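You operate a simulated robot arm through the tools that you are given. There is no shell and no other tool.

You are at the controls of a simulated robot arm. One attempt, no reset.

TASK
Move the air hose from the blow nozzle to the grey tyre inflator.
Fine: shut the orange air lever, bleed by the black nozzle lever, then move the black hose connector; open the orange air lever after.

The check looks at the end state, three seconds after you hand in, the way a careful person would. Anything else that was tipped, shoved, dropped, spilled or broken makes it a failure.

THE ROBOT
A 6-joint arm with a two-finger gripper, fixed in place. Base frame: the origin is at the foot of the arm, x ahead of it, y to its left, z up; the work surface is at about z = 820. Readings come in mm, degrees, newtons and seconds.
Its first joint turns from -166.0 to 166.0 degrees. Payload 2.45 kg.
Tool frame: the origin (TCP) lies between the finger pads and is the grasp point; the fingertips stand 20 mm ahead of it; z points along the fingers, y is the line along which they close. Largest opening 140 mm; the body of the gripper starts 168 mm behind the TCP.
Orientation is that of the tool frame in the base frame, as [roll, pitch, yaw] about the fixed x, y, z axes, in that order (R = Rz(yaw) Ry(pitch) Rx(roll)). With the fingers straight down and closing along the base's y, the tool's x points along the base's -x, its y along +y and its z along -z.

THE INTERFACE
- The arm moves only by the tool send_rows. Its arguments are lists of equal length, an entry for each row: "turn": the turn, a rotation vector about the tool's x, y, z in degrees, a list of three; "delta_pos": the shift along the tool's x, y, z in mm, a list of three; "fingers": the gripper command, from -1 (shut) to 1 (fully open), values between in proportion. In form: {"turn": [[wx, wy, wz], ...], "delta_pos": [[tx, ty, tz], ...], "fingers": [fingers, ...]}. A call has 1 to 20 rows; each row shifts and turns the commanded pose from where the row before left it, along the tool's axes as they then stand. Each row takes 0.2 s and may step no farther than 50 mm and 8.6 degrees from the row before; otherwise, or with a gripper value out of range, the whole call is refused. Where a pose cannot be reached the arm comes as near as it can. A force on the tool above 80 N (or 10 N above the force at the start of the call, whichever is more), or a blocked arm, ends the call early, and 0.2 s more pass. Each finger travels about 45 mm/s and halts on what it meets, pressing with about 21 N; the grip force reading is that of the motor and also rises with nothing between the fingers. The clock runs only during rows and for 0.2 s after the last one: add rows that do not move to give the fingers time. The reply holds the time, the measured pose of the TCP, the force on the tool along the base axes, the opening and the grip force, in the units named above and with some noise, with the torque about the TCP (base axes, N m) and any sound that the robot's microphone picked up.
- Cameras (640 x 400 px; columns grow to the right, rows downward): "scene" is fixed at [400.2, 499.4, 1501]; the picture's right is [-0.58, -0.81, 0.00], its down [-0.62, 0.45, -0.64] and it looks along [0.52, -0.38, -0.77] (base axes); focal length 214 px, centre (320, 200). "wrist" rides on the gripper at [78, 11, -209] in the tool frame; the picture's right is [-0.14, 0.99, 0.00], its down [-0.92, -0.13, -0.37] and it looks along [-0.36, -0.05, 0.93] (tool axes); focal length 280 px, centre (320, 200). There is no depth. A picture from a camera that has moved, and an enlarged one, comes with that camera's place and axes in the base frame and with its lens.
- capture(camera): a new picture of that camera. The clock stands still meanwhile.
- inspect(camera, box): a new picture of the part [left, top, right, bottom] of that camera's present view, enlarged. The clock stands still meanwhile.
- finish_job(): hands the job in; it is judged then, once.

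Places have to be worked out from the pictures, the camera data and where the tool is seen. Open the gripper and draw the arm clear of the work before you hand the job in, unless the task says otherwise.

The tools are called after ">>>" as a command line: name --argument value ..., lists and objects as JSON in quotes. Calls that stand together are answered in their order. send_rows: Moves the arm, as the interface text tells. Its arguments: {"type":"object","properties":{"turn":{"type":"array"},"delta_pos":{"type":"array"},"fingers":{"type":"array"}},"required":["turn","delta_pos","fingers"]} The other tools are called the same way: capture (camera) takes a picture; inspect (camera, box) takes an enlarged picture of a part of a camera's view; finish_job () hands the job in.

At the start:

```text
time: 0.0
tool_pos: [694.3, -107.7, 1297.9]
orientation: [-180.0, 0.0, 180.0]
contact_force: [-0.2, -0.2, -0.8]
ft_torque: [0.03, 0.0, -0.01]
grip_width: 139.8
grasp_force: 0.1
```

scene: 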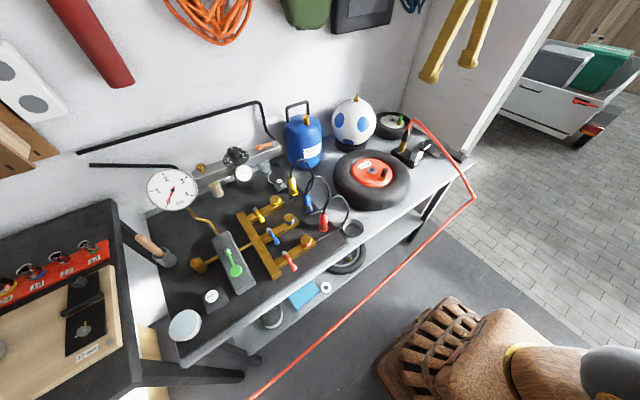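
wrist: 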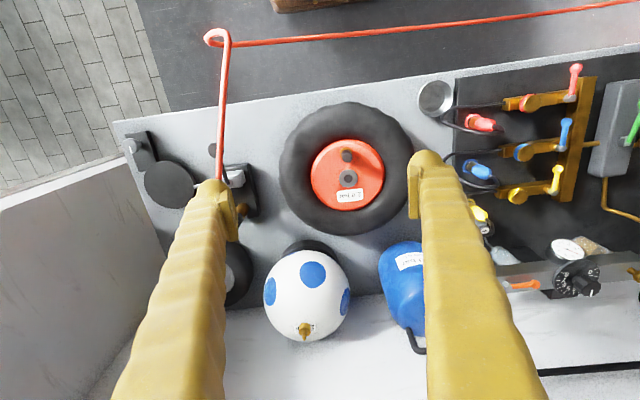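

I'll start by looking closer at the scene to identify the orange air lever, the nozzle, the inflator and the hose connector.

>>> inspect --camera "scene" --box '[140, 90, 300, 190]'

>>> inspect --camera "scene" --box '[180, 170, 340, 270]'

>>> inspect --camera "scene" --box '[320, 90, 480, 190]'

>>> inspect --camera "wrist" --box '[440, 50, 640, 175]'

>>> inspect --camera "wrist" --box '[440, 175, 640, 300]'

>>> inspect --camera "wrist" --box '[100, 100, 300, 225]'

```text
4.00 times, centred on (220, 140) of scene
camera zoom: at [400.2, 499.4, 1501.0], right [-0.58, -0.81, 0.0], down [-0.62, 0.45, -0.64], along [0.52, -0.38, -0.77], focal length 858 px, centre (720, 440)
```

zoom: 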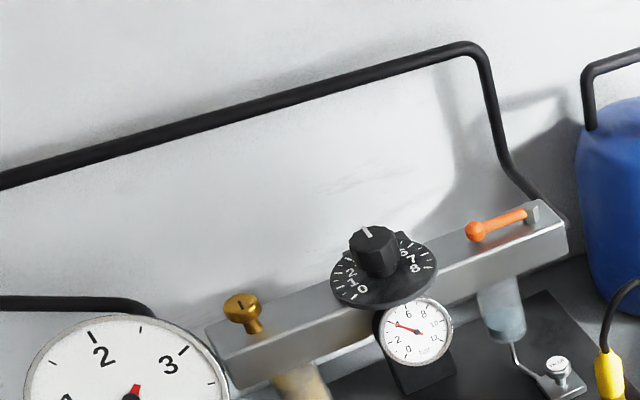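

```text
4.00 times, centred on (260, 220) of scene
camera zoom: at [400.2, 499.4, 1501.0], right [-0.58, -0.81, 0.0], down [-0.62, 0.45, -0.64], along [0.52, -0.38, -0.77], focal length 858 px, centre (560, 120)
```

zoom: 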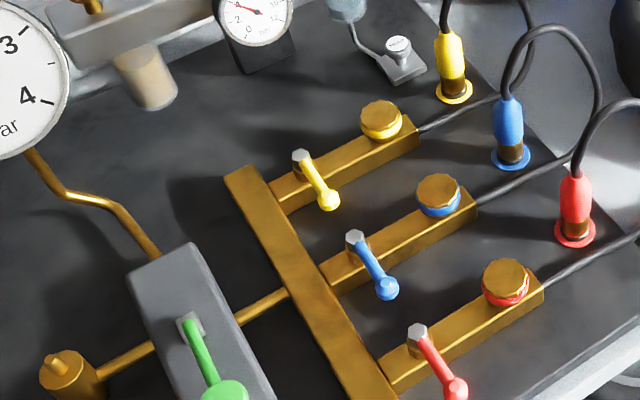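

```text
4.00 times, centred on (400, 140) of scene
camera zoom: at [400.2, 499.4, 1501.0], right [-0.58, -0.81, 0.0], down [-0.62, 0.45, -0.64], along [0.52, -0.38, -0.77], focal length 858 px, centre (0, 440)
```

zoom: 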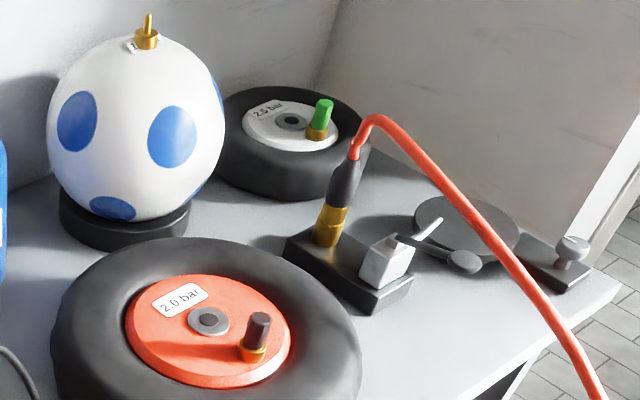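

```text
3.20 times, centred on (540, 112) of wrist
camera zoom: at [616.1, -96.4, 1508.2], right [0.14, 0.99, 0.0], down [0.92, -0.13, 0.37], along [0.36, -0.05, -0.93], focal length 897 px, centre (-384, 480)
```

zoom: 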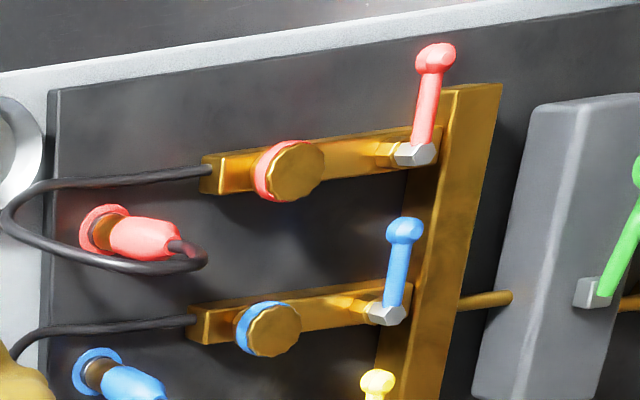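

```text
3.20 times, centred on (540, 238) of wrist
camera zoom: at [616.1, -96.4, 1508.2], right [0.14, 0.99, 0.0], down [0.92, -0.13, 0.37], along [0.36, -0.05, -0.93], focal length 897 px, centre (-384, 80)
```

zoom: 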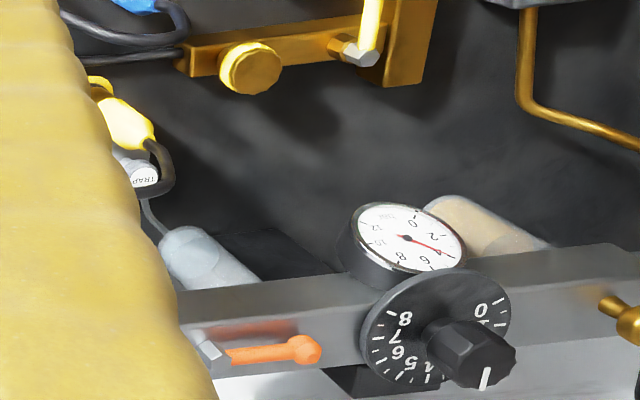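

```text
3.20 times, centred on (200, 162) of wrist
camera zoom: at [616.1, -96.4, 1508.2], right [0.14, 0.99, 0.0], down [0.92, -0.13, 0.37], along [0.36, -0.05, -0.93], focal length 897 px, centre (704, 320)
```

zoom: 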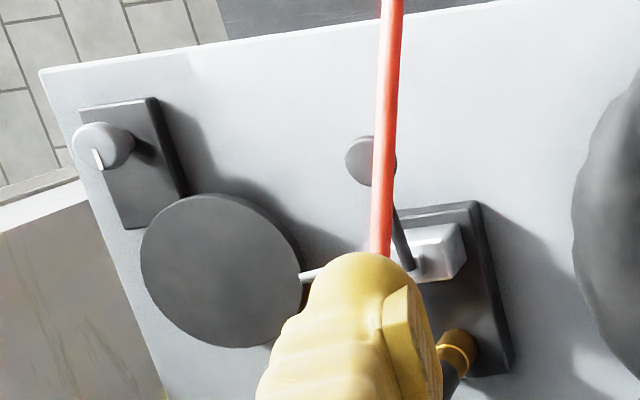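

The red hose ends in a black connector on a brass plug next to a white/grey block with a black lever (the blow nozzle), around (870,-335). The orange lever is on the rail at the back, around (1048,275,1027). I still have to find the grey inflator, so I'll enlarge the remaining areas.

>>> inspect --camera "scene" --box '[120, 230, 280, 350]'

>>> inspect --camera "scene" --box '[390, 100, 480, 170]'

>>> inspect --camera "scene" --box '[230, 110, 300, 155]'

>>> inspect --camera "scene" --box '[0, 200, 180, 400]'

>>> inspect --camera "wrist" --box '[110, 110, 260, 220]'

>>> inspect --camera "scene" --box '[240, 210, 400, 350]'

```text
3.33 times, centred on (200, 290) of scene
camera zoom: at [400.2, 499.4, 1501.0], right [-0.58, -0.81, 0.0], down [-0.62, 0.45, -0.64], along [0.52, -0.38, -0.77], focal length 715 px, centre (720, -100)
```

zoom: 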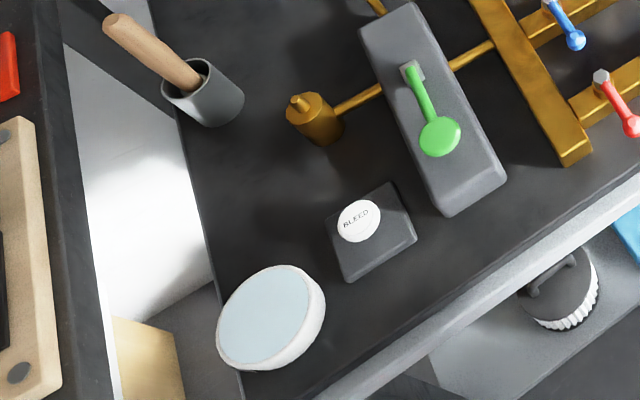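

```text
5.71 times, centred on (435, 135) of scene
camera zoom: at [400.2, 499.4, 1501.0], right [-0.58, -0.81, 0.0], down [-0.62, 0.45, -0.64], along [0.52, -0.38, -0.77], focal length 1226 px, centre (-337, 571)
```

zoom: 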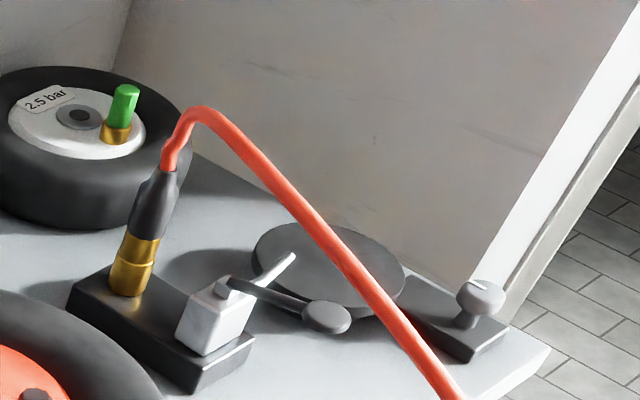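

```text
8.89 times, centred on (265, 132) of scene
camera zoom: at [400.2, 499.4, 1501.0], right [-0.58, -0.81, 0.0], down [-0.62, 0.45, -0.64], along [0.52, -0.38, -0.77], focal length 1906 px, centre (809, 800)
```

zoom: 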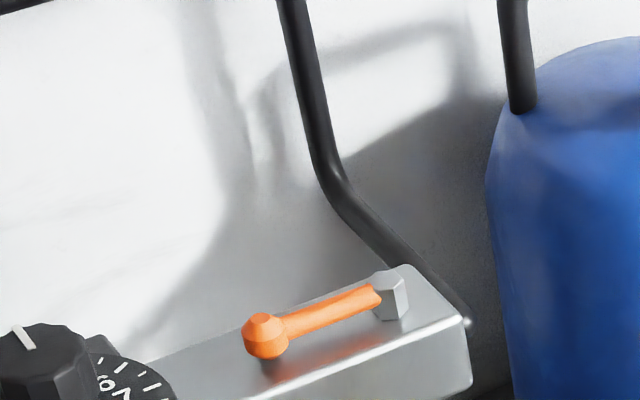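

```text
2.00 times, centred on (90, 300) of scene
camera zoom: at [400.2, 499.4, 1501.0], right [-0.58, -0.81, 0.0], down [-0.62, 0.45, -0.64], along [0.52, -0.38, -0.77], focal length 429 px, centre (780, 0)
```

zoom: 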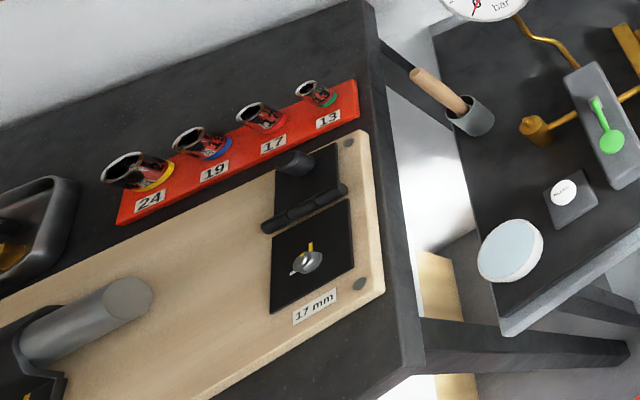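

```text
3.64 times, centred on (185, 165) of wrist
camera zoom: at [616.1, -96.4, 1508.2], right [0.14, 0.99, 0.0], down [0.92, -0.13, 0.37], along [0.36, -0.05, -0.93], focal length 1020 px, centre (811, 327)
```

zoom: 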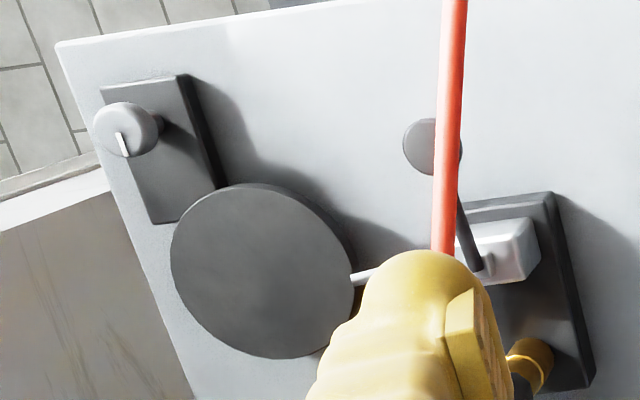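

```text
2.86 times, centred on (320, 280) of scene
camera zoom: at [400.2, 499.4, 1501.0], right [-0.58, -0.81, 0.0], down [-0.62, 0.45, -0.64], along [0.52, -0.38, -0.77], focal length 613 px, centre (320, -29)
```

zoom: 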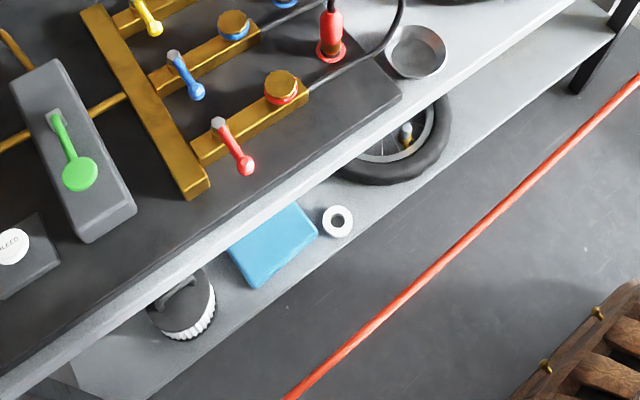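

The grey box with the green lever, the bar gauge and an upright brass plug, at the bench's left, looks like the tyre inflator. I'll move high and to the left so the wrist camera can view it and the orange lever.

>>> send_rows --turn '[[0, 0, 0], [0, 0, 0], [0, 0, 0], [0, 0, 0], [0, 0, 0], [0, 0, 0], [0, 0, 0], [0, 0, 0]]' --delta_pos '[[0, 45, 0], [0, 45, 0], [0, 45, 0], [0, 45, 0], [0, 45, 0], [0, 45, 0], [0, 45, 0], [0, 45, 0]]' --fingers '[1, 1, 1, 1, 1, 1, 1, 1]'

>>> capture --camera "wrist"

>>> capture --camera "scene"

```text
time: 1.8
tool_pos: [693.2, 251.9, 1298.9]
orientation: [180.0, 0.0, -179.9]
contact_force: [0.7, -0.3, 0.7]
ft_torque: [-0.01, -0.01, 0.01]
grip_width: 140.2
grasp_force: 0.1
```

```text
taken
camera wrist: at [616.0, 264.0, 1508.9], right [0.14, 0.99, 0.0], down [0.92, -0.13, 0.37], along [0.37, -0.05, -0.93], focal length 280 px, centre (320, 200)
```

wrist: 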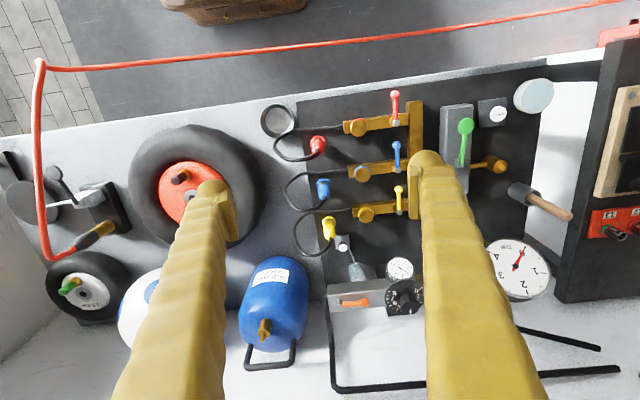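

```text
taken
```

scene: 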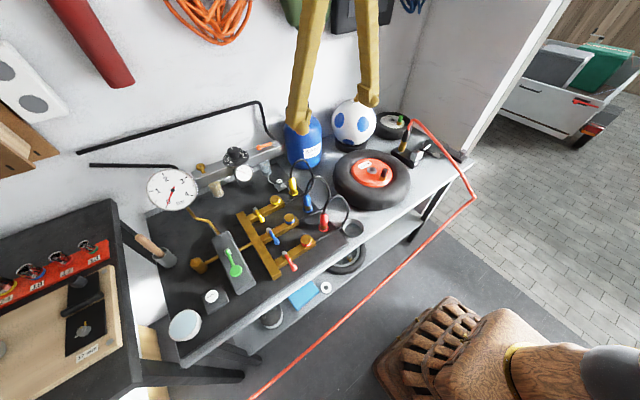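

From here the brass plug of the grey inflator triangulates to about (834,640,898), i.e. radius ~1050, so I will probably need a tilted tool. I'll enlarge the lever and inflator areas.

>>> inspect --camera "wrist" --box '[300, 260, 440, 350]'

>>> inspect --camera "wrist" --box '[420, 80, 580, 200]'

>>> inspect --camera "wrist" --box '[0, 150, 160, 270]'

```text
4.44 times, centred on (370, 305) of wrist
camera zoom: at [616.0, 264.0, 1508.9], right [0.14, 0.99, 0.0], down [0.92, -0.13, 0.37], along [0.37, -0.05, -0.93], focal length 1246 px, centre (98, -267)
```

zoom: 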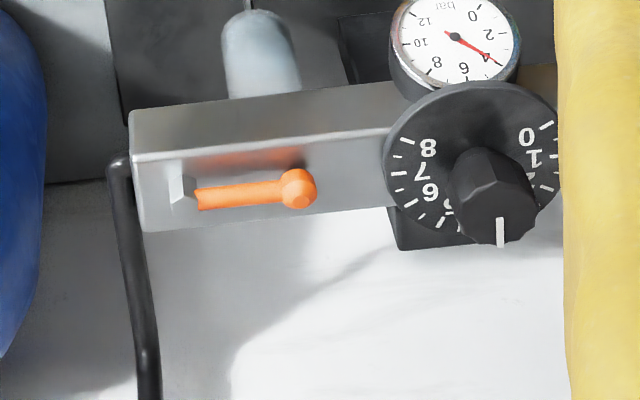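

```text
3.33 times, centred on (500, 140) of wrist
camera zoom: at [616.0, 264.0, 1508.9], right [0.14, 0.99, 0.0], down [0.92, -0.13, 0.37], along [0.37, -0.05, -0.93], focal length 935 px, centre (-280, 400)
```

zoom: 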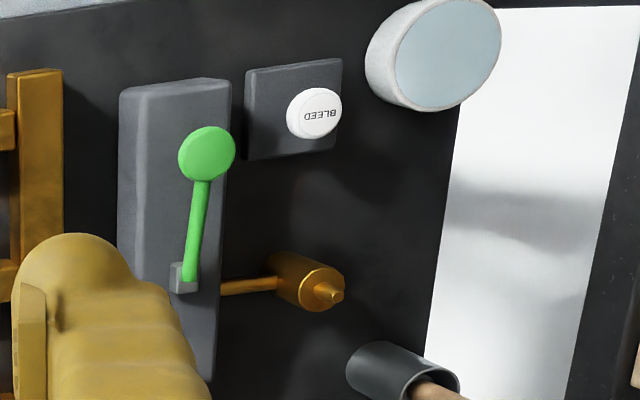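

```text
3.33 times, centred on (80, 210) of wrist
camera zoom: at [616.0, 264.0, 1508.9], right [0.14, 0.99, 0.0], down [0.92, -0.13, 0.37], along [0.37, -0.05, -0.93], focal length 935 px, centre (1120, 167)
```

zoom: 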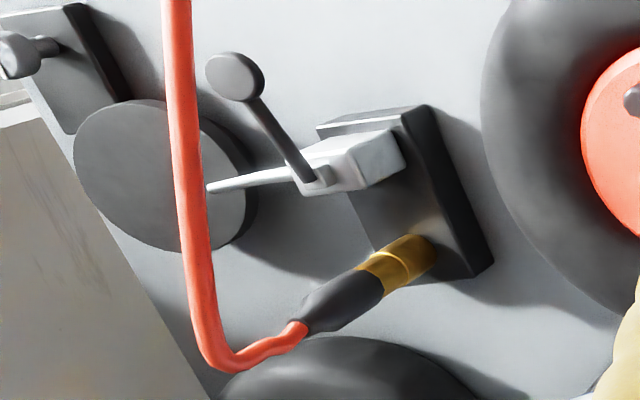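

The orange lever sits on the rail's top face: pivot near (1036,245,1037), ball end near (1042,301,1039), pointing along the rail (open). I'll check how far the arm reaches outward at this height.

>>> send_rows --turn '[[0, 0, 0], [0, 0, 0], [0, 0, 0], [0, 0, 0], [0, 0, 0], [0, 0, 0]]' --delta_pos '[[-40, 0, 0], [-40, 0, 0], [-40, 0, 0], [-40, 0, 0], [-40, 0, 0], [-40, 0, 0]]' --fingers '[0, -0.5, -1, -1, -1, -1]'

>>> capture --camera "wrist"

>>> capture --camera "scene"

```text
time: 3.2
tool_pos: [934.7, 252.5, 1300.0]
orientation: [179.9, 0.0, 179.9]
contact_force: [-0.6, 0.3, 0.5]
ft_torque: [0.03, -0.1, 0.03]
grip_width: 18.0
grasp_force: 0.1
```

```text
taken
camera wrist: at [856.0, 263.5, 1509.2], right [0.14, 0.99, 0.0], down [0.92, -0.13, 0.37], along [0.37, -0.05, -0.93], focal length 280 px, centre (320, 200)
```

wrist: 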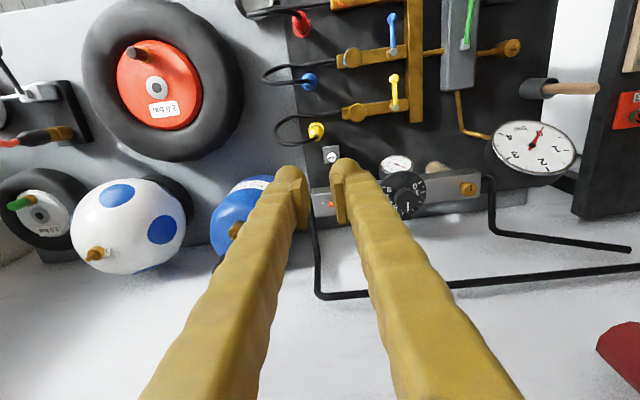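

```text
taken
```

scene: 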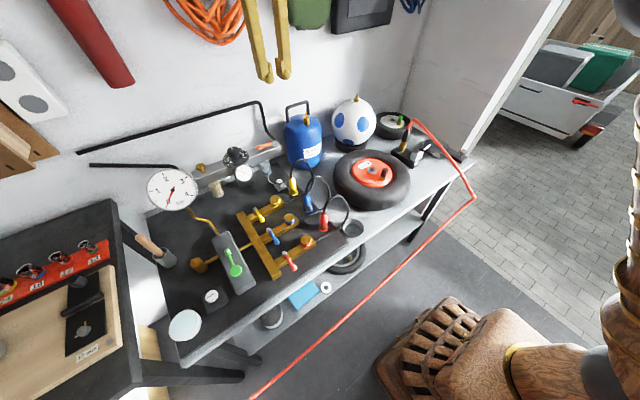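

Reached without trouble at radius 968. I'll tilt the tool outward by 40° in place so I can approach the orange lever obliquely.

>>> send_rows --turn '[[0, -8, 0], [0, -8, 0], [0, -8, 0], [0, -8, 0], [0, -8, 0]]' --delta_pos '[[0, 0, 0], [0, 0, 0], [0, 0, 0], [0, 0, 0], [0, 0, 0]]' --fingers '[-1, -1, -1, -1, -1]'

>>> capture --camera "wrist"

```text
time: 4.4
tool_pos: [934.7, 252.3, 1298.7]
orientation: [-180.0, 40.1, 180.0]
contact_force: [0.3, 0.7, -0.5]
ft_torque: [0.0, -0.02, -0.01]
grip_width: 0.1
grasp_force: 21.3
```

```text
taken
camera wrist: at [740.1, 263.5, 1408.3], right [0.1, 0.99, 0.09], down [0.47, -0.13, 0.87], along [0.88, -0.05, -0.48], focal length 280 px, centre (320, 200)
```

wrist: 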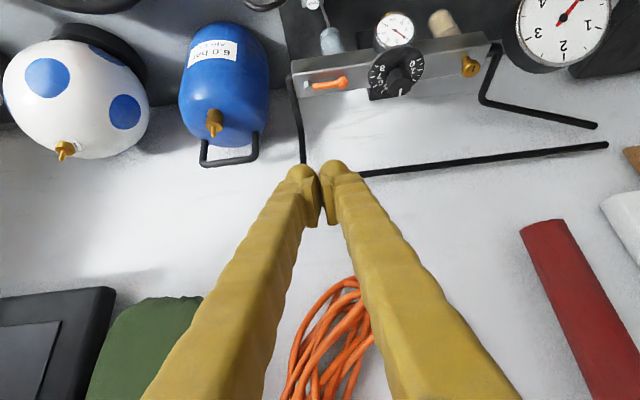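

Now I'll move the closed fingertips to about 80 mm short of the orange lever for a close look.

>>> send_rows --turn '[[0, 0, 0], [0, 0, 0], [0, 0, 0], [0, 0, 0]]' --delta_pos '[[24, 7, 38.3], [24, 7, 38.3], [24, 7, 38.3], [24, 7, 38.3]]' --fingers '[-1, -1, -1, -1]'

>>> capture --camera "wrist"

>>> capture --camera "scene"

>>> inspect --camera "scene" --box '[200, 90, 320, 170]'

>>> inspect --camera "wrist" --box '[220, 100, 420, 225]'

```text
time: 5.4
tool_pos: [958.9, 281.2, 1119.9]
orientation: [179.9, 40.1, -180.0]
contact_force: [-0.1, -0.6, 0.4]
ft_torque: [0.03, 0.03, -0.02]
grip_width: 0.0
grasp_force: 21.6
```

```text
taken
camera wrist: at [764.5, 292.1, 1229.6], right [0.11, 0.99, 0.09], down [0.47, -0.13, 0.87], along [0.88, -0.05, -0.48], focal length 280 px, centre (320, 200)
```

wrist: 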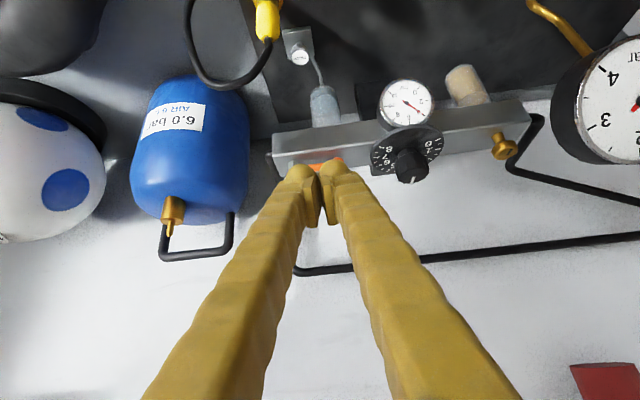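

```text
taken
```

scene: 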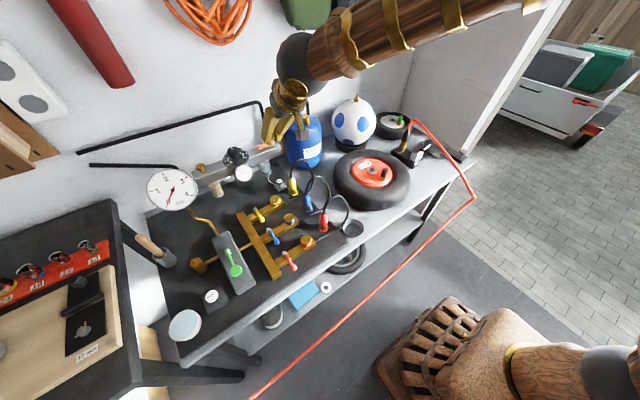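

```text
5.00 times, centred on (260, 130) of scene
camera zoom: at [400.2, 499.4, 1501.0], right [-0.58, -0.81, 0.0], down [-0.62, 0.45, -0.64], along [0.52, -0.38, -0.77], focal length 1072 px, centre (620, 550)
```

zoom: 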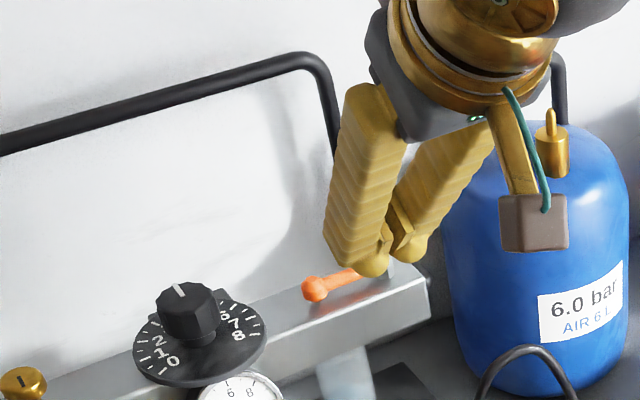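

```text
3.20 times, centred on (320, 162) of wrist
camera zoom: at [764.5, 292.1, 1229.6], right [0.11, 0.99, 0.09], down [0.47, -0.13, 0.87], along [0.88, -0.05, -0.48], focal length 897 px, centre (320, 320)
```

zoom: 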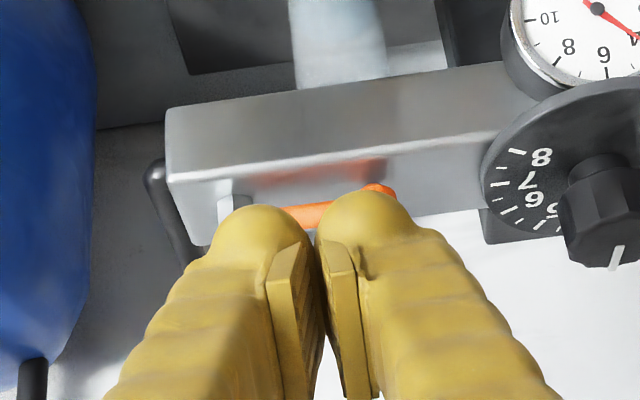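

The lever sits about 13 mm above the rail top with its ball near (1033,304,1036). The manifold levers point toward the robot when shut, so I expect this one to shut by swinging its ball toward me. I'll reduce the tilt to 20° and go over and behind the lever, staying above it.

>>> send_rows --turn '[[0, 6.67, 0], [0, 6.67, 0], [0, 6.67, 0], [0, 0, 0], [0, 0, 0], [0, 0, 0]]' --delta_pos '[[0, 0, 0], [0, 0, 0], [0, 0, 0], [-33, 3, 13.8], [-33, 3, 13.8], [-33, 3, 13.8]]' --fingers '[-1, -1, -1, -1, -1, -1]'

>>> inspect --camera "scene" --box '[200, 90, 320, 170]'

>>> capture --camera "wrist"

```text
time: 6.8
tool_pos: [1066.5, 288.8, 1116.4]
orientation: [180.0, 20.0, 179.9]
contact_force: [-0.5, -0.3, 0.4]
ft_torque: [0.0, -0.01, 0.02]
grip_width: 0.0
grasp_force: 21.1
```

```text
5.00 times, centred on (260, 130) of scene
camera zoom: at [400.2, 499.4, 1501.0], right [-0.58, -0.81, 0.0], down [-0.62, 0.45, -0.64], along [0.52, -0.38, -0.77], focal length 1072 px, centre (620, 550)
```

zoom: 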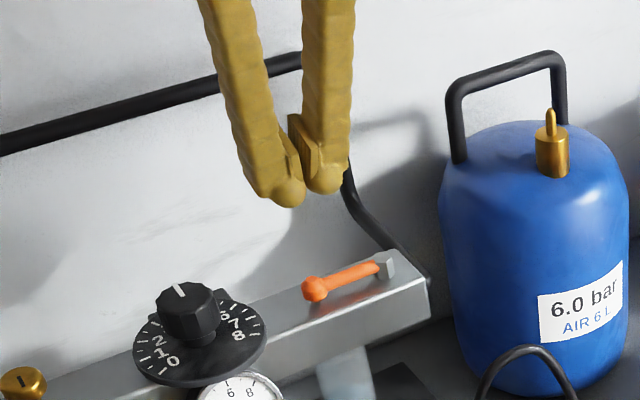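

```text
taken
camera wrist: at [921.1, 300.6, 1286.4], right [0.13, 0.99, 0.05], down [0.74, -0.13, 0.66], along [0.66, -0.05, -0.75], focal length 280 px, centre (320, 200)
```

wrist: 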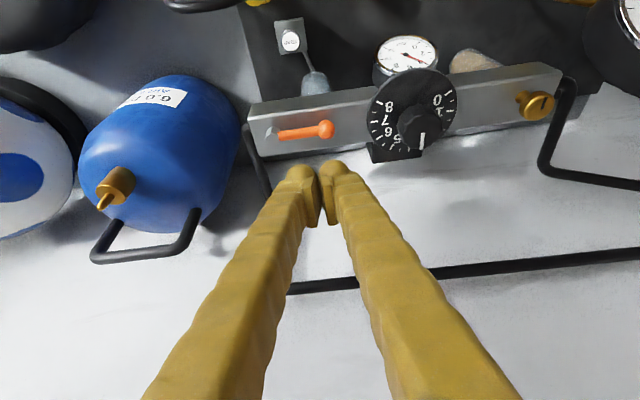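

Reached with margin. I'll zoom the wrist view to pin down the lever, nut and rail edges.

>>> inspect --camera "wrist" --box '[230, 80, 390, 180]'

>>> inspect --camera "scene" --box '[235, 115, 305, 160]'

```text
4.00 times, centred on (310, 130) of wrist
camera zoom: at [921.1, 300.6, 1286.4], right [0.13, 0.99, 0.05], down [0.74, -0.13, 0.66], along [0.66, -0.05, -0.75], focal length 1122 px, centre (360, 480)
```

zoom: 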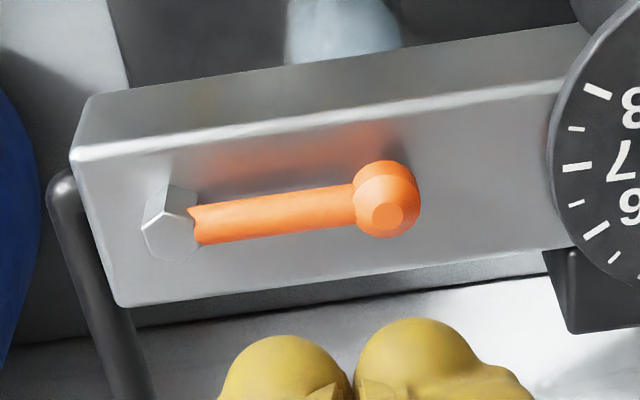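

```text
8.89 times, centred on (270, 138) of scene
camera zoom: at [400.2, 499.4, 1501.0], right [-0.58, -0.81, 0.0], down [-0.62, 0.45, -0.64], along [0.52, -0.38, -0.77], focal length 1906 px, centre (764, 756)
```

zoom: 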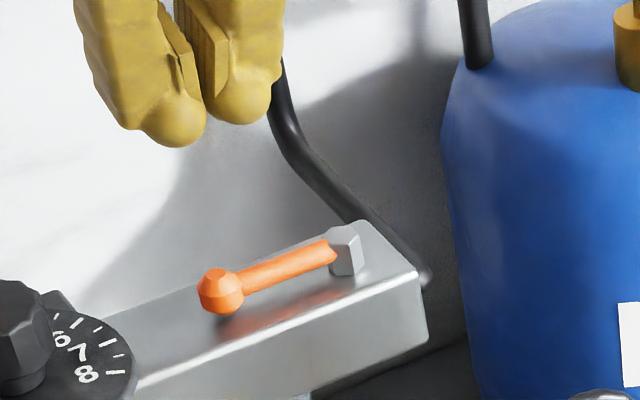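

Refined estimate: rail top z≈1014, x 1040–1084; lever pivot (1060,245), ball (1057,302,1027). I'll go a little further out and descend partway behind the lever, then check.

>>> send_rows --turn '[[0, 0, 0], [0, 0, 0], [0, 0, 0], [0, 0, 0]]' --delta_pos '[[-22.1, 1, 8.0], [5.1, 0, 14.1], [5.1, 0, 14.1], [0, 0, 0]]' --fingers '[-1, -1, -1, -1]'

>>> inspect --camera "scene" --box '[225, 100, 305, 150]'

>>> inspect --camera "wrist" --box '[230, 80, 390, 180]'

```text
time: 7.8
tool_pos: [1090.2, 289.4, 1084.7]
orientation: [180.0, 20.0, -180.0]
contact_force: [0.4, -0.5, 0.4]
ft_torque: [0.0, 0.02, -0.01]
grip_width: 0.0
grasp_force: 21.4
```

```text
8.00 times, centred on (265, 125) of scene
camera zoom: at [400.2, 499.4, 1501.0], right [-0.58, -0.81, 0.0], down [-0.62, 0.45, -0.64], along [0.52, -0.38, -0.77], focal length 1716 px, centre (760, 800)
```

zoom: 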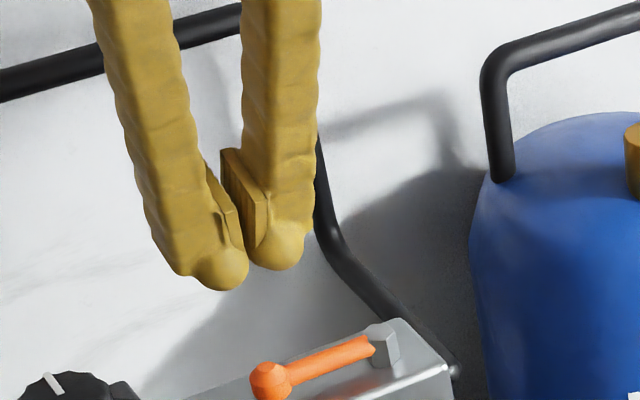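

```text
4.00 times, centred on (310, 130) of wrist
camera zoom: at [945.6, 301.3, 1255.2], right [0.13, 0.99, 0.05], down [0.74, -0.13, 0.66], along [0.66, -0.05, -0.75], focal length 1122 px, centre (360, 480)
```

zoom: 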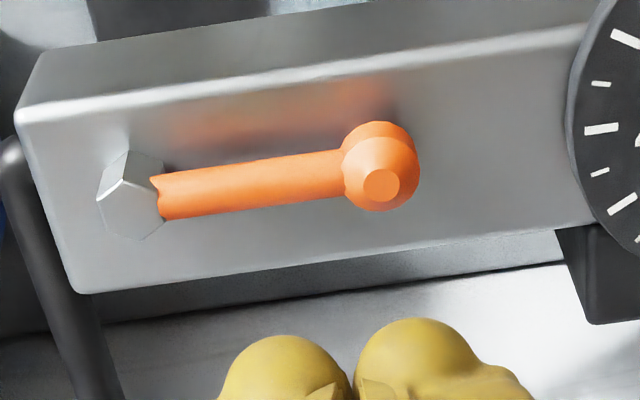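

Ball confirmed at about (1058,302,1024) by parallax. I'll descend behind it to TCP z≈1042 (tip just above the rail top), watching the force.

>>> send_rows --turn '[[0, 0, 0], [0, 0, 0], [0, 0, 0], [0, 0, 0]]' --delta_pos '[[3.68, 0.5, 10.1], [3.68, 0, 10.1], [3.68, 0, 10.1], [3.68, 0, 10.1]]' --fingers '[-1, -1, -1, -1]'

>>> inspect --camera "scene" --box '[235, 110, 305, 155]'

>>> inspect --camera "wrist" --box '[230, 80, 390, 180]'

```text
time: 8.8
tool_pos: [1089.5, 290.8, 1042.0]
orientation: [180.0, 20.0, 179.9]
contact_force: [-0.3, -1.1, 0.3]
ft_torque: [0.0, -0.03, -0.02]
grip_width: 0.0
grasp_force: 21.2
```

```text
8.89 times, centred on (270, 132) of scene
camera zoom: at [400.2, 499.4, 1501.0], right [-0.58, -0.81, 0.0], down [-0.62, 0.45, -0.64], along [0.52, -0.38, -0.77], focal length 1906 px, centre (764, 800)
```

zoom: 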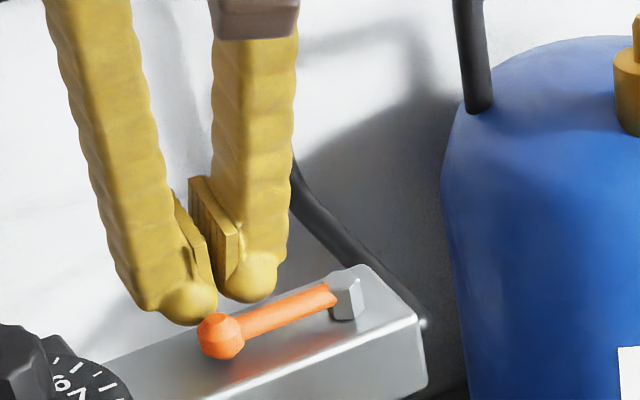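

```text
4.00 times, centred on (310, 130) of wrist
camera zoom: at [945.2, 302.4, 1212.0], right [0.13, 0.99, 0.05], down [0.74, -0.13, 0.66], along [0.66, -0.05, -0.75], focal length 1122 px, centre (360, 480)
```

zoom: 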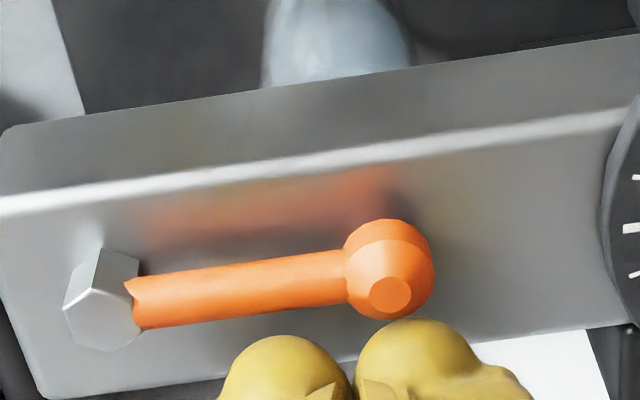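

Tip is behind the ball with no contact. I'll pull slowly toward the robot by 28 mm and check whether the lever follows.

>>> send_rows --turn '[[0, 0, 0], [0, 0, 0], [0, 0, 0], [0, 0, 0], [0, 0, 0], [0, 0, 0], [0, 0, 0]]' --delta_pos '[[3.76, 0, -1.37], [3.76, 0, -1.37], [3.76, 0, -1.37], [3.76, 0, -1.37], [3.76, 0, -1.37], [3.76, 0, -1.37], [3.76, 0, -1.37]]' --fingers '[-1, -1, -1, -1, -1, -1, -1]'

>>> inspect --camera "scene" --box '[235, 110, 305, 155]'

>>> inspect --camera "wrist" --box '[230, 80, 390, 180]'

```text
time: 10.4
tool_pos: [1062.0, 290.4, 1043.5]
orientation: [180.0, 20.0, 180.0]
contact_force: [0.2, 0.6, 0.8]
ft_torque: [-0.02, -0.02, 0.01]
grip_width: 0.2
grasp_force: 20.8
```

```text
8.89 times, centred on (270, 132) of scene
camera zoom: at [400.2, 499.4, 1501.0], right [-0.58, -0.81, 0.0], down [-0.62, 0.45, -0.64], along [0.52, -0.38, -0.77], focal length 1906 px, centre (764, 800)
```

zoom: 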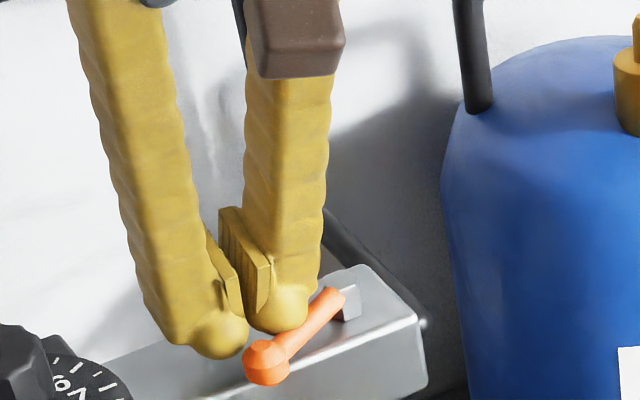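

```text
4.00 times, centred on (310, 130) of wrist
camera zoom: at [916.6, 302.3, 1212.5], right [0.13, 0.99, 0.05], down [0.74, -0.13, 0.66], along [0.66, -0.05, -0.75], focal length 1122 px, centre (360, 480)
```

zoom: 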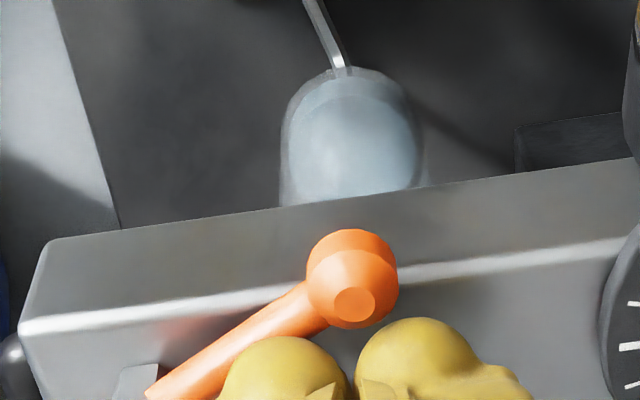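

The lever swings toward the robot as expected, with low force. I'll continue pulling 40 mm more.

>>> send_rows --turn '[[0, 0, 0], [0, 0, 0], [0, 0, 0], [0, 0, 0], [0, 0, 0], [0, 0, 0], [0, 0, 0], [0, 0, 0]]' --delta_pos '[[4.7, 0, -1.71], [4.7, 0, -1.71], [4.7, 0, -1.71], [4.7, 0, -1.71], [4.7, 0, -1.71], [4.7, 0, -1.71], [4.7, 0, -1.71], [4.7, 0, -1.71]]' --fingers '[-1, -1, -1, -1, -1, -1, -1, -1]'

>>> inspect --camera "scene" --box '[235, 110, 305, 155]'

>>> inspect --camera "wrist" --box '[230, 80, 390, 180]'

```text
time: 12.2
tool_pos: [1021.1, 290.6, 1041.4]
orientation: [180.0, 20.1, 180.0]
contact_force: [2.1, -1.3, 4.3]
ft_torque: [-0.1, 0.0, 0.08]
grip_width: 0.0
grasp_force: 20.8
```

```text
8.89 times, centred on (270, 132) of scene
camera zoom: at [400.2, 499.4, 1501.0], right [-0.58, -0.81, 0.0], down [-0.62, 0.45, -0.64], along [0.52, -0.38, -0.77], focal length 1906 px, centre (764, 800)
```

zoom: 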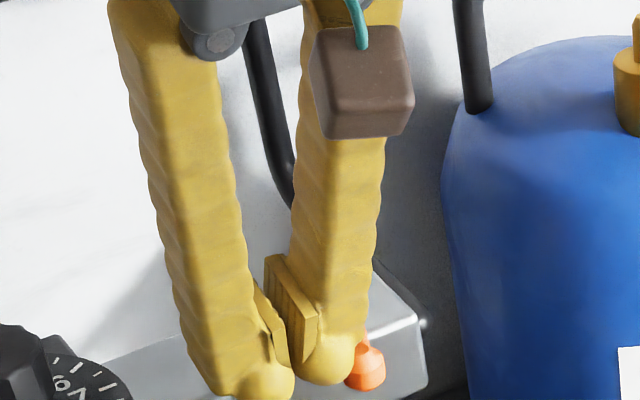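

```text
4.00 times, centred on (310, 130) of wrist
camera zoom: at [876.6, 301.9, 1212.1], right [0.13, 0.99, 0.05], down [0.74, -0.13, 0.66], along [0.66, -0.05, -0.75], focal length 1122 px, centre (360, 480)
```

zoom: 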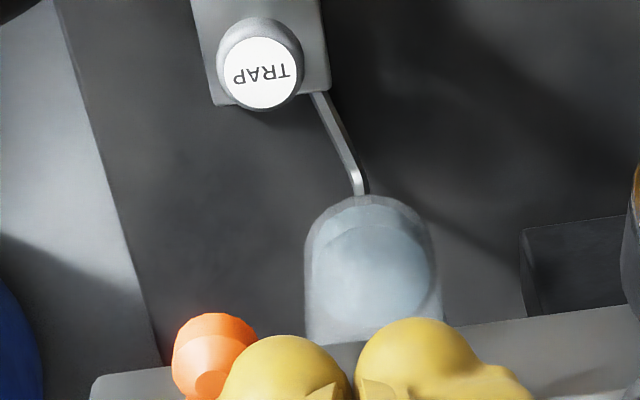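

Ball is now at about (1004,264), roughly 71° turned, on the −y side of the fingers. I'll push toward −y to finish the quarter turn, watching force.

>>> send_rows --turn '[[0, 0, 0], [0, 0, 0], [0, 0, 0], [0, 0, 0], [0, 0, 0]]' --delta_pos '[[0, -4, 0], [0, -4, 0], [0, -4, 0], [0, -3, 0], [0, -3, 0]]' --fingers '[-1, -1, -1, -1, -1]'

>>> inspect --camera "wrist" --box '[230, 80, 390, 180]'

>>> inspect --camera "scene" --box '[235, 110, 305, 155]'

```text
time: 13.4
tool_pos: [1021.3, 272.6, 1041.4]
orientation: [179.9, 19.9, -179.9]
contact_force: [0.1, -0.1, 0.1]
ft_torque: [0.03, -0.01, -0.02]
grip_width: 0.1
grasp_force: 21.5
```

```text
4.00 times, centred on (310, 130) of wrist
camera zoom: at [876.6, 284.0, 1211.9], right [0.13, 0.99, 0.05], down [0.74, -0.13, 0.66], along [0.66, -0.05, -0.75], focal length 1122 px, centre (360, 480)
```

zoom: 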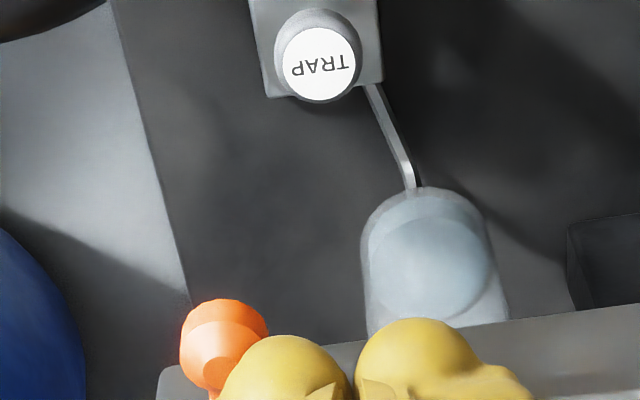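

```text
8.89 times, centred on (270, 132) of scene
camera zoom: at [400.2, 499.4, 1501.0], right [-0.58, -0.81, 0.0], down [-0.62, 0.45, -0.64], along [0.52, -0.38, -0.77], focal length 1906 px, centre (764, 800)
```

zoom: 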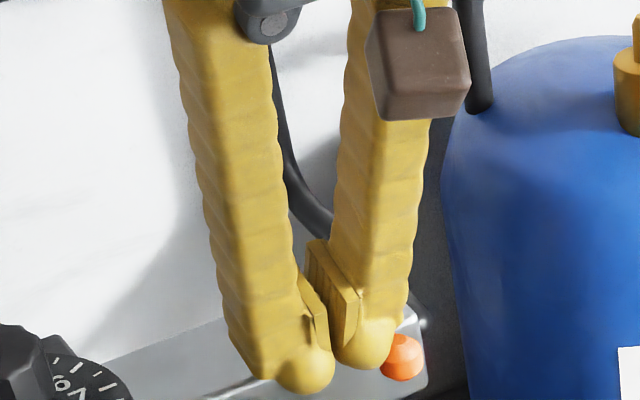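

Ball now about (1001,249), ~86° turned. A few more small pushes to reach the stop.

>>> send_rows --turn '[[0, 0, 0], [0, 0, 0], [0, 0, 0]]' --delta_pos '[[0, -2, 0], [0, -2, 0], [0, -2, 0]]' --fingers '[-1, -1, -1]'

>>> inspect --camera "wrist" --box '[230, 80, 390, 180]'

```text
time: 14.2
tool_pos: [1021.5, 266.8, 1042.9]
orientation: [180.0, 20.2, -179.9]
contact_force: [7.2, 16.0, 4.9]
ft_torque: [0.24, 0.03, -0.11]
grip_width: 0.1
grasp_force: 20.8
```

```text
4.00 times, centred on (310, 130) of wrist
camera zoom: at [876.8, 279.1, 1212.3], right [0.13, 0.99, 0.05], down [0.74, -0.13, 0.66], along [0.66, -0.05, -0.75], focal length 1122 px, centre (360, 480)
```

zoom: 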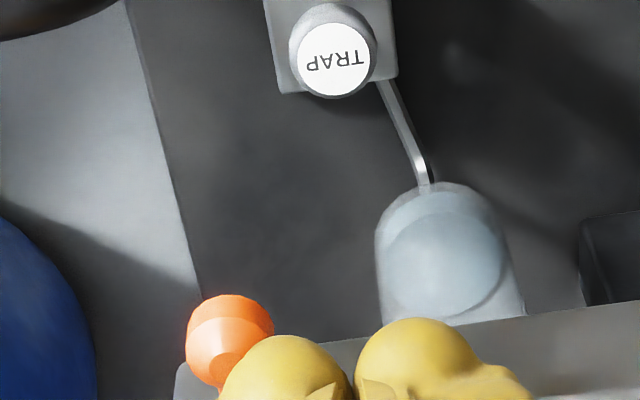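

Force rose to 16 N with the ball at (1001,246): the lever is at its shut stop. I'll back off +y, lift clear, and verify.

>>> send_rows --turn '[[0, 0, 0], [0, 0, 0], [0, 0, 0], [0, 0, 0], [0, 0, 0], [0, 0, 0]]' --delta_pos '[[0, 5, 0], [0, 10, 0], [-10.3, 0, -28.2], [-13.7, 0, -37.6], [-13.7, 0, -37.6], [-13.7, 0, -37.6]]' --fingers '[-1, -1, -1, -1, -1, -1]'

>>> capture --camera "wrist"

>>> inspect --camera "scene" --box '[200, 90, 320, 170]'

```text
time: 15.6
tool_pos: [1019.7, 283.2, 1191.5]
orientation: [-179.9, 20.0, -179.9]
contact_force: [-0.4, 0.6, 0.1]
ft_torque: [-0.01, -0.02, 0.01]
grip_width: 0.3
grasp_force: 20.8
```

```text
taken
camera wrist: at [876.3, 293.4, 1361.8], right [0.13, 0.99, 0.05], down [0.74, -0.13, 0.66], along [0.66, -0.05, -0.75], focal length 280 px, centre (320, 200)
```

wrist: 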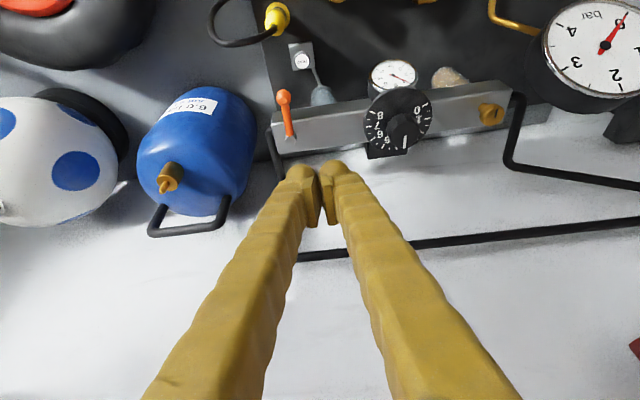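

```text
5.00 times, centred on (260, 130) of scene
camera zoom: at [400.2, 499.4, 1501.0], right [-0.58, -0.81, 0.0], down [-0.62, 0.45, -0.64], along [0.52, -0.38, -0.77], focal length 1072 px, centre (620, 550)
```

zoom: 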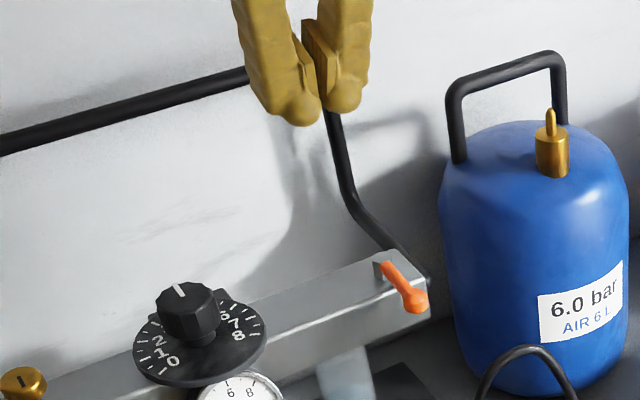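

The air lever is shut (perpendicular to the rail, pointing at the robot). Now I'll go up and back, then travel to above the nozzle at the right.

>>> send_rows --turn '[[0, 0, 0], [0, 0, 0], [0, 0, 0], [0, 0, 0], [0, 0, 0], [0, 0, 0], [0, 0, 0], [0, 0, 0], [0, 0, 0], [0, 0, 0], [0, 0, 0], [0, 0, 0], [0, 0, 0], [0, 0, 0], [0, 0, 0], [0, 0, 0], [0, 0, 0], [0, 0, 0]]' --delta_pos '[[24.4, 0, -32.3], [24.4, 0, -32.3], [24.4, 0, -32.3], [24.4, 0, -32.3], [24.4, 0, -32.3], [0, -45, 0], [0, -45, 0], [0, -45, 0], [0, -45, 0], [0, -45, 0], [0, -45, 0], [0, -45, 0], [0, -45, 0], [0, -45, 0], [0, -45, 0], [0, -45, 0], [0, -45, 0], [0, -45, 0]]' --fingers '[-1, -1, -1, -1, -1, -1, -1, -1, -1, -1, -1, -1, -1, -1, -1, -1, -1, -1]'

>>> capture --camera "wrist"

>>> capture --camera "scene"

```text
time: 19.4
tool_pos: [850.5, -303.7, 1302.3]
orientation: [-179.9, 19.9, -179.9]
contact_force: [0.6, 0.7, -0.8]
ft_torque: [0.02, -0.01, -0.02]
grip_width: 0.2
grasp_force: 20.5
```

```text
taken
camera wrist: at [706.4, -292.8, 1472.5], right [0.13, 0.99, 0.05], down [0.74, -0.13, 0.66], along [0.66, -0.05, -0.75], focal length 280 px, centre (320, 200)
```

wrist: 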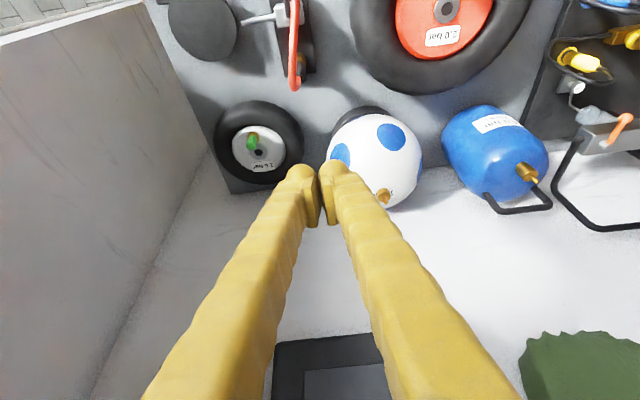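

```text
taken
```

scene: 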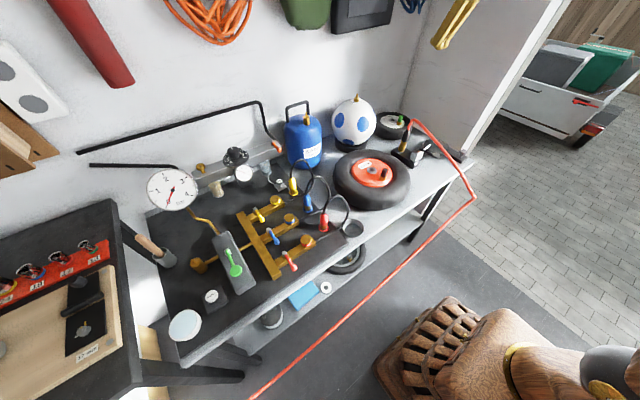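

I need a steeper look at the nozzle. I'll bring the tool upright and lower to z≈1150 above the nozzle area.

>>> send_rows --turn '[[0, 6.67, 0], [0, 6.67, 0], [0, 6.67, 0], [0, 0, 0], [0, 0, 0], [0, 0, 0], [0, 0, 0]]' --delta_pos '[[0, 0, 0], [0, 0, 0], [0, 0, 0], [10, -8, 38], [10, -8, 38], [10, -8, 38], [10, -8, 38]]' --fingers '[-1, -1, -1, -1, -1, -1, -1]'

>>> capture --camera "wrist"

>>> inspect --camera "wrist" --box '[200, 90, 400, 215]'

>>> inspect --camera "scene" --box '[380, 95, 480, 165]'

```text
time: 21.0
tool_pos: [811.8, -333.9, 1148.8]
orientation: [179.9, 0.1, 179.9]
contact_force: [0.2, 0.3, -0.3]
ft_torque: [0.01, 0.0, 0.02]
grip_width: 0.0
grasp_force: 20.9
```

```text
taken
camera wrist: at [733.4, -323.9, 1358.7], right [0.14, 0.99, 0.0], down [0.92, -0.13, 0.37], along [0.37, -0.05, -0.93], focal length 280 px, centre (320, 200)
```

wrist: 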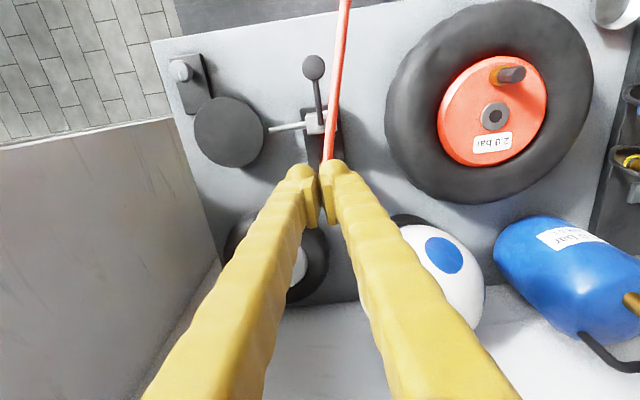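

```text
3.20 times, centred on (300, 152) of wrist
camera zoom: at [733.4, -323.9, 1358.7], right [0.14, 0.99, 0.0], down [0.92, -0.13, 0.37], along [0.37, -0.05, -0.93], focal length 897 px, centre (384, 352)
```

zoom: 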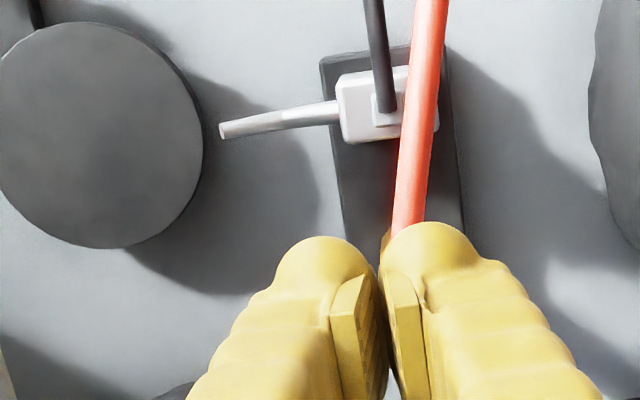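

```text
5.71 times, centred on (430, 130) of scene
camera zoom: at [400.2, 499.4, 1501.0], right [-0.58, -0.81, 0.0], down [-0.62, 0.45, -0.64], along [0.52, -0.38, -0.77], focal length 1226 px, centre (-309, 600)
```

zoom: 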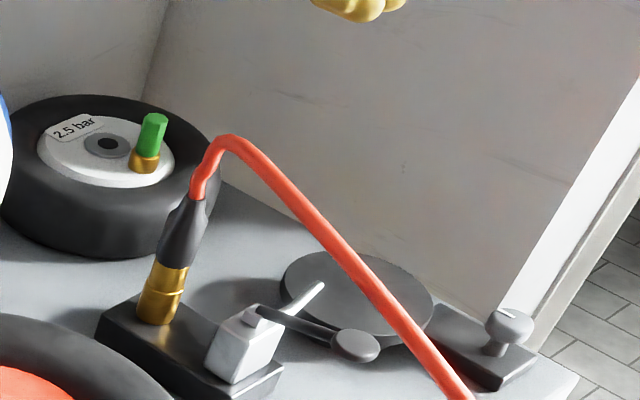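

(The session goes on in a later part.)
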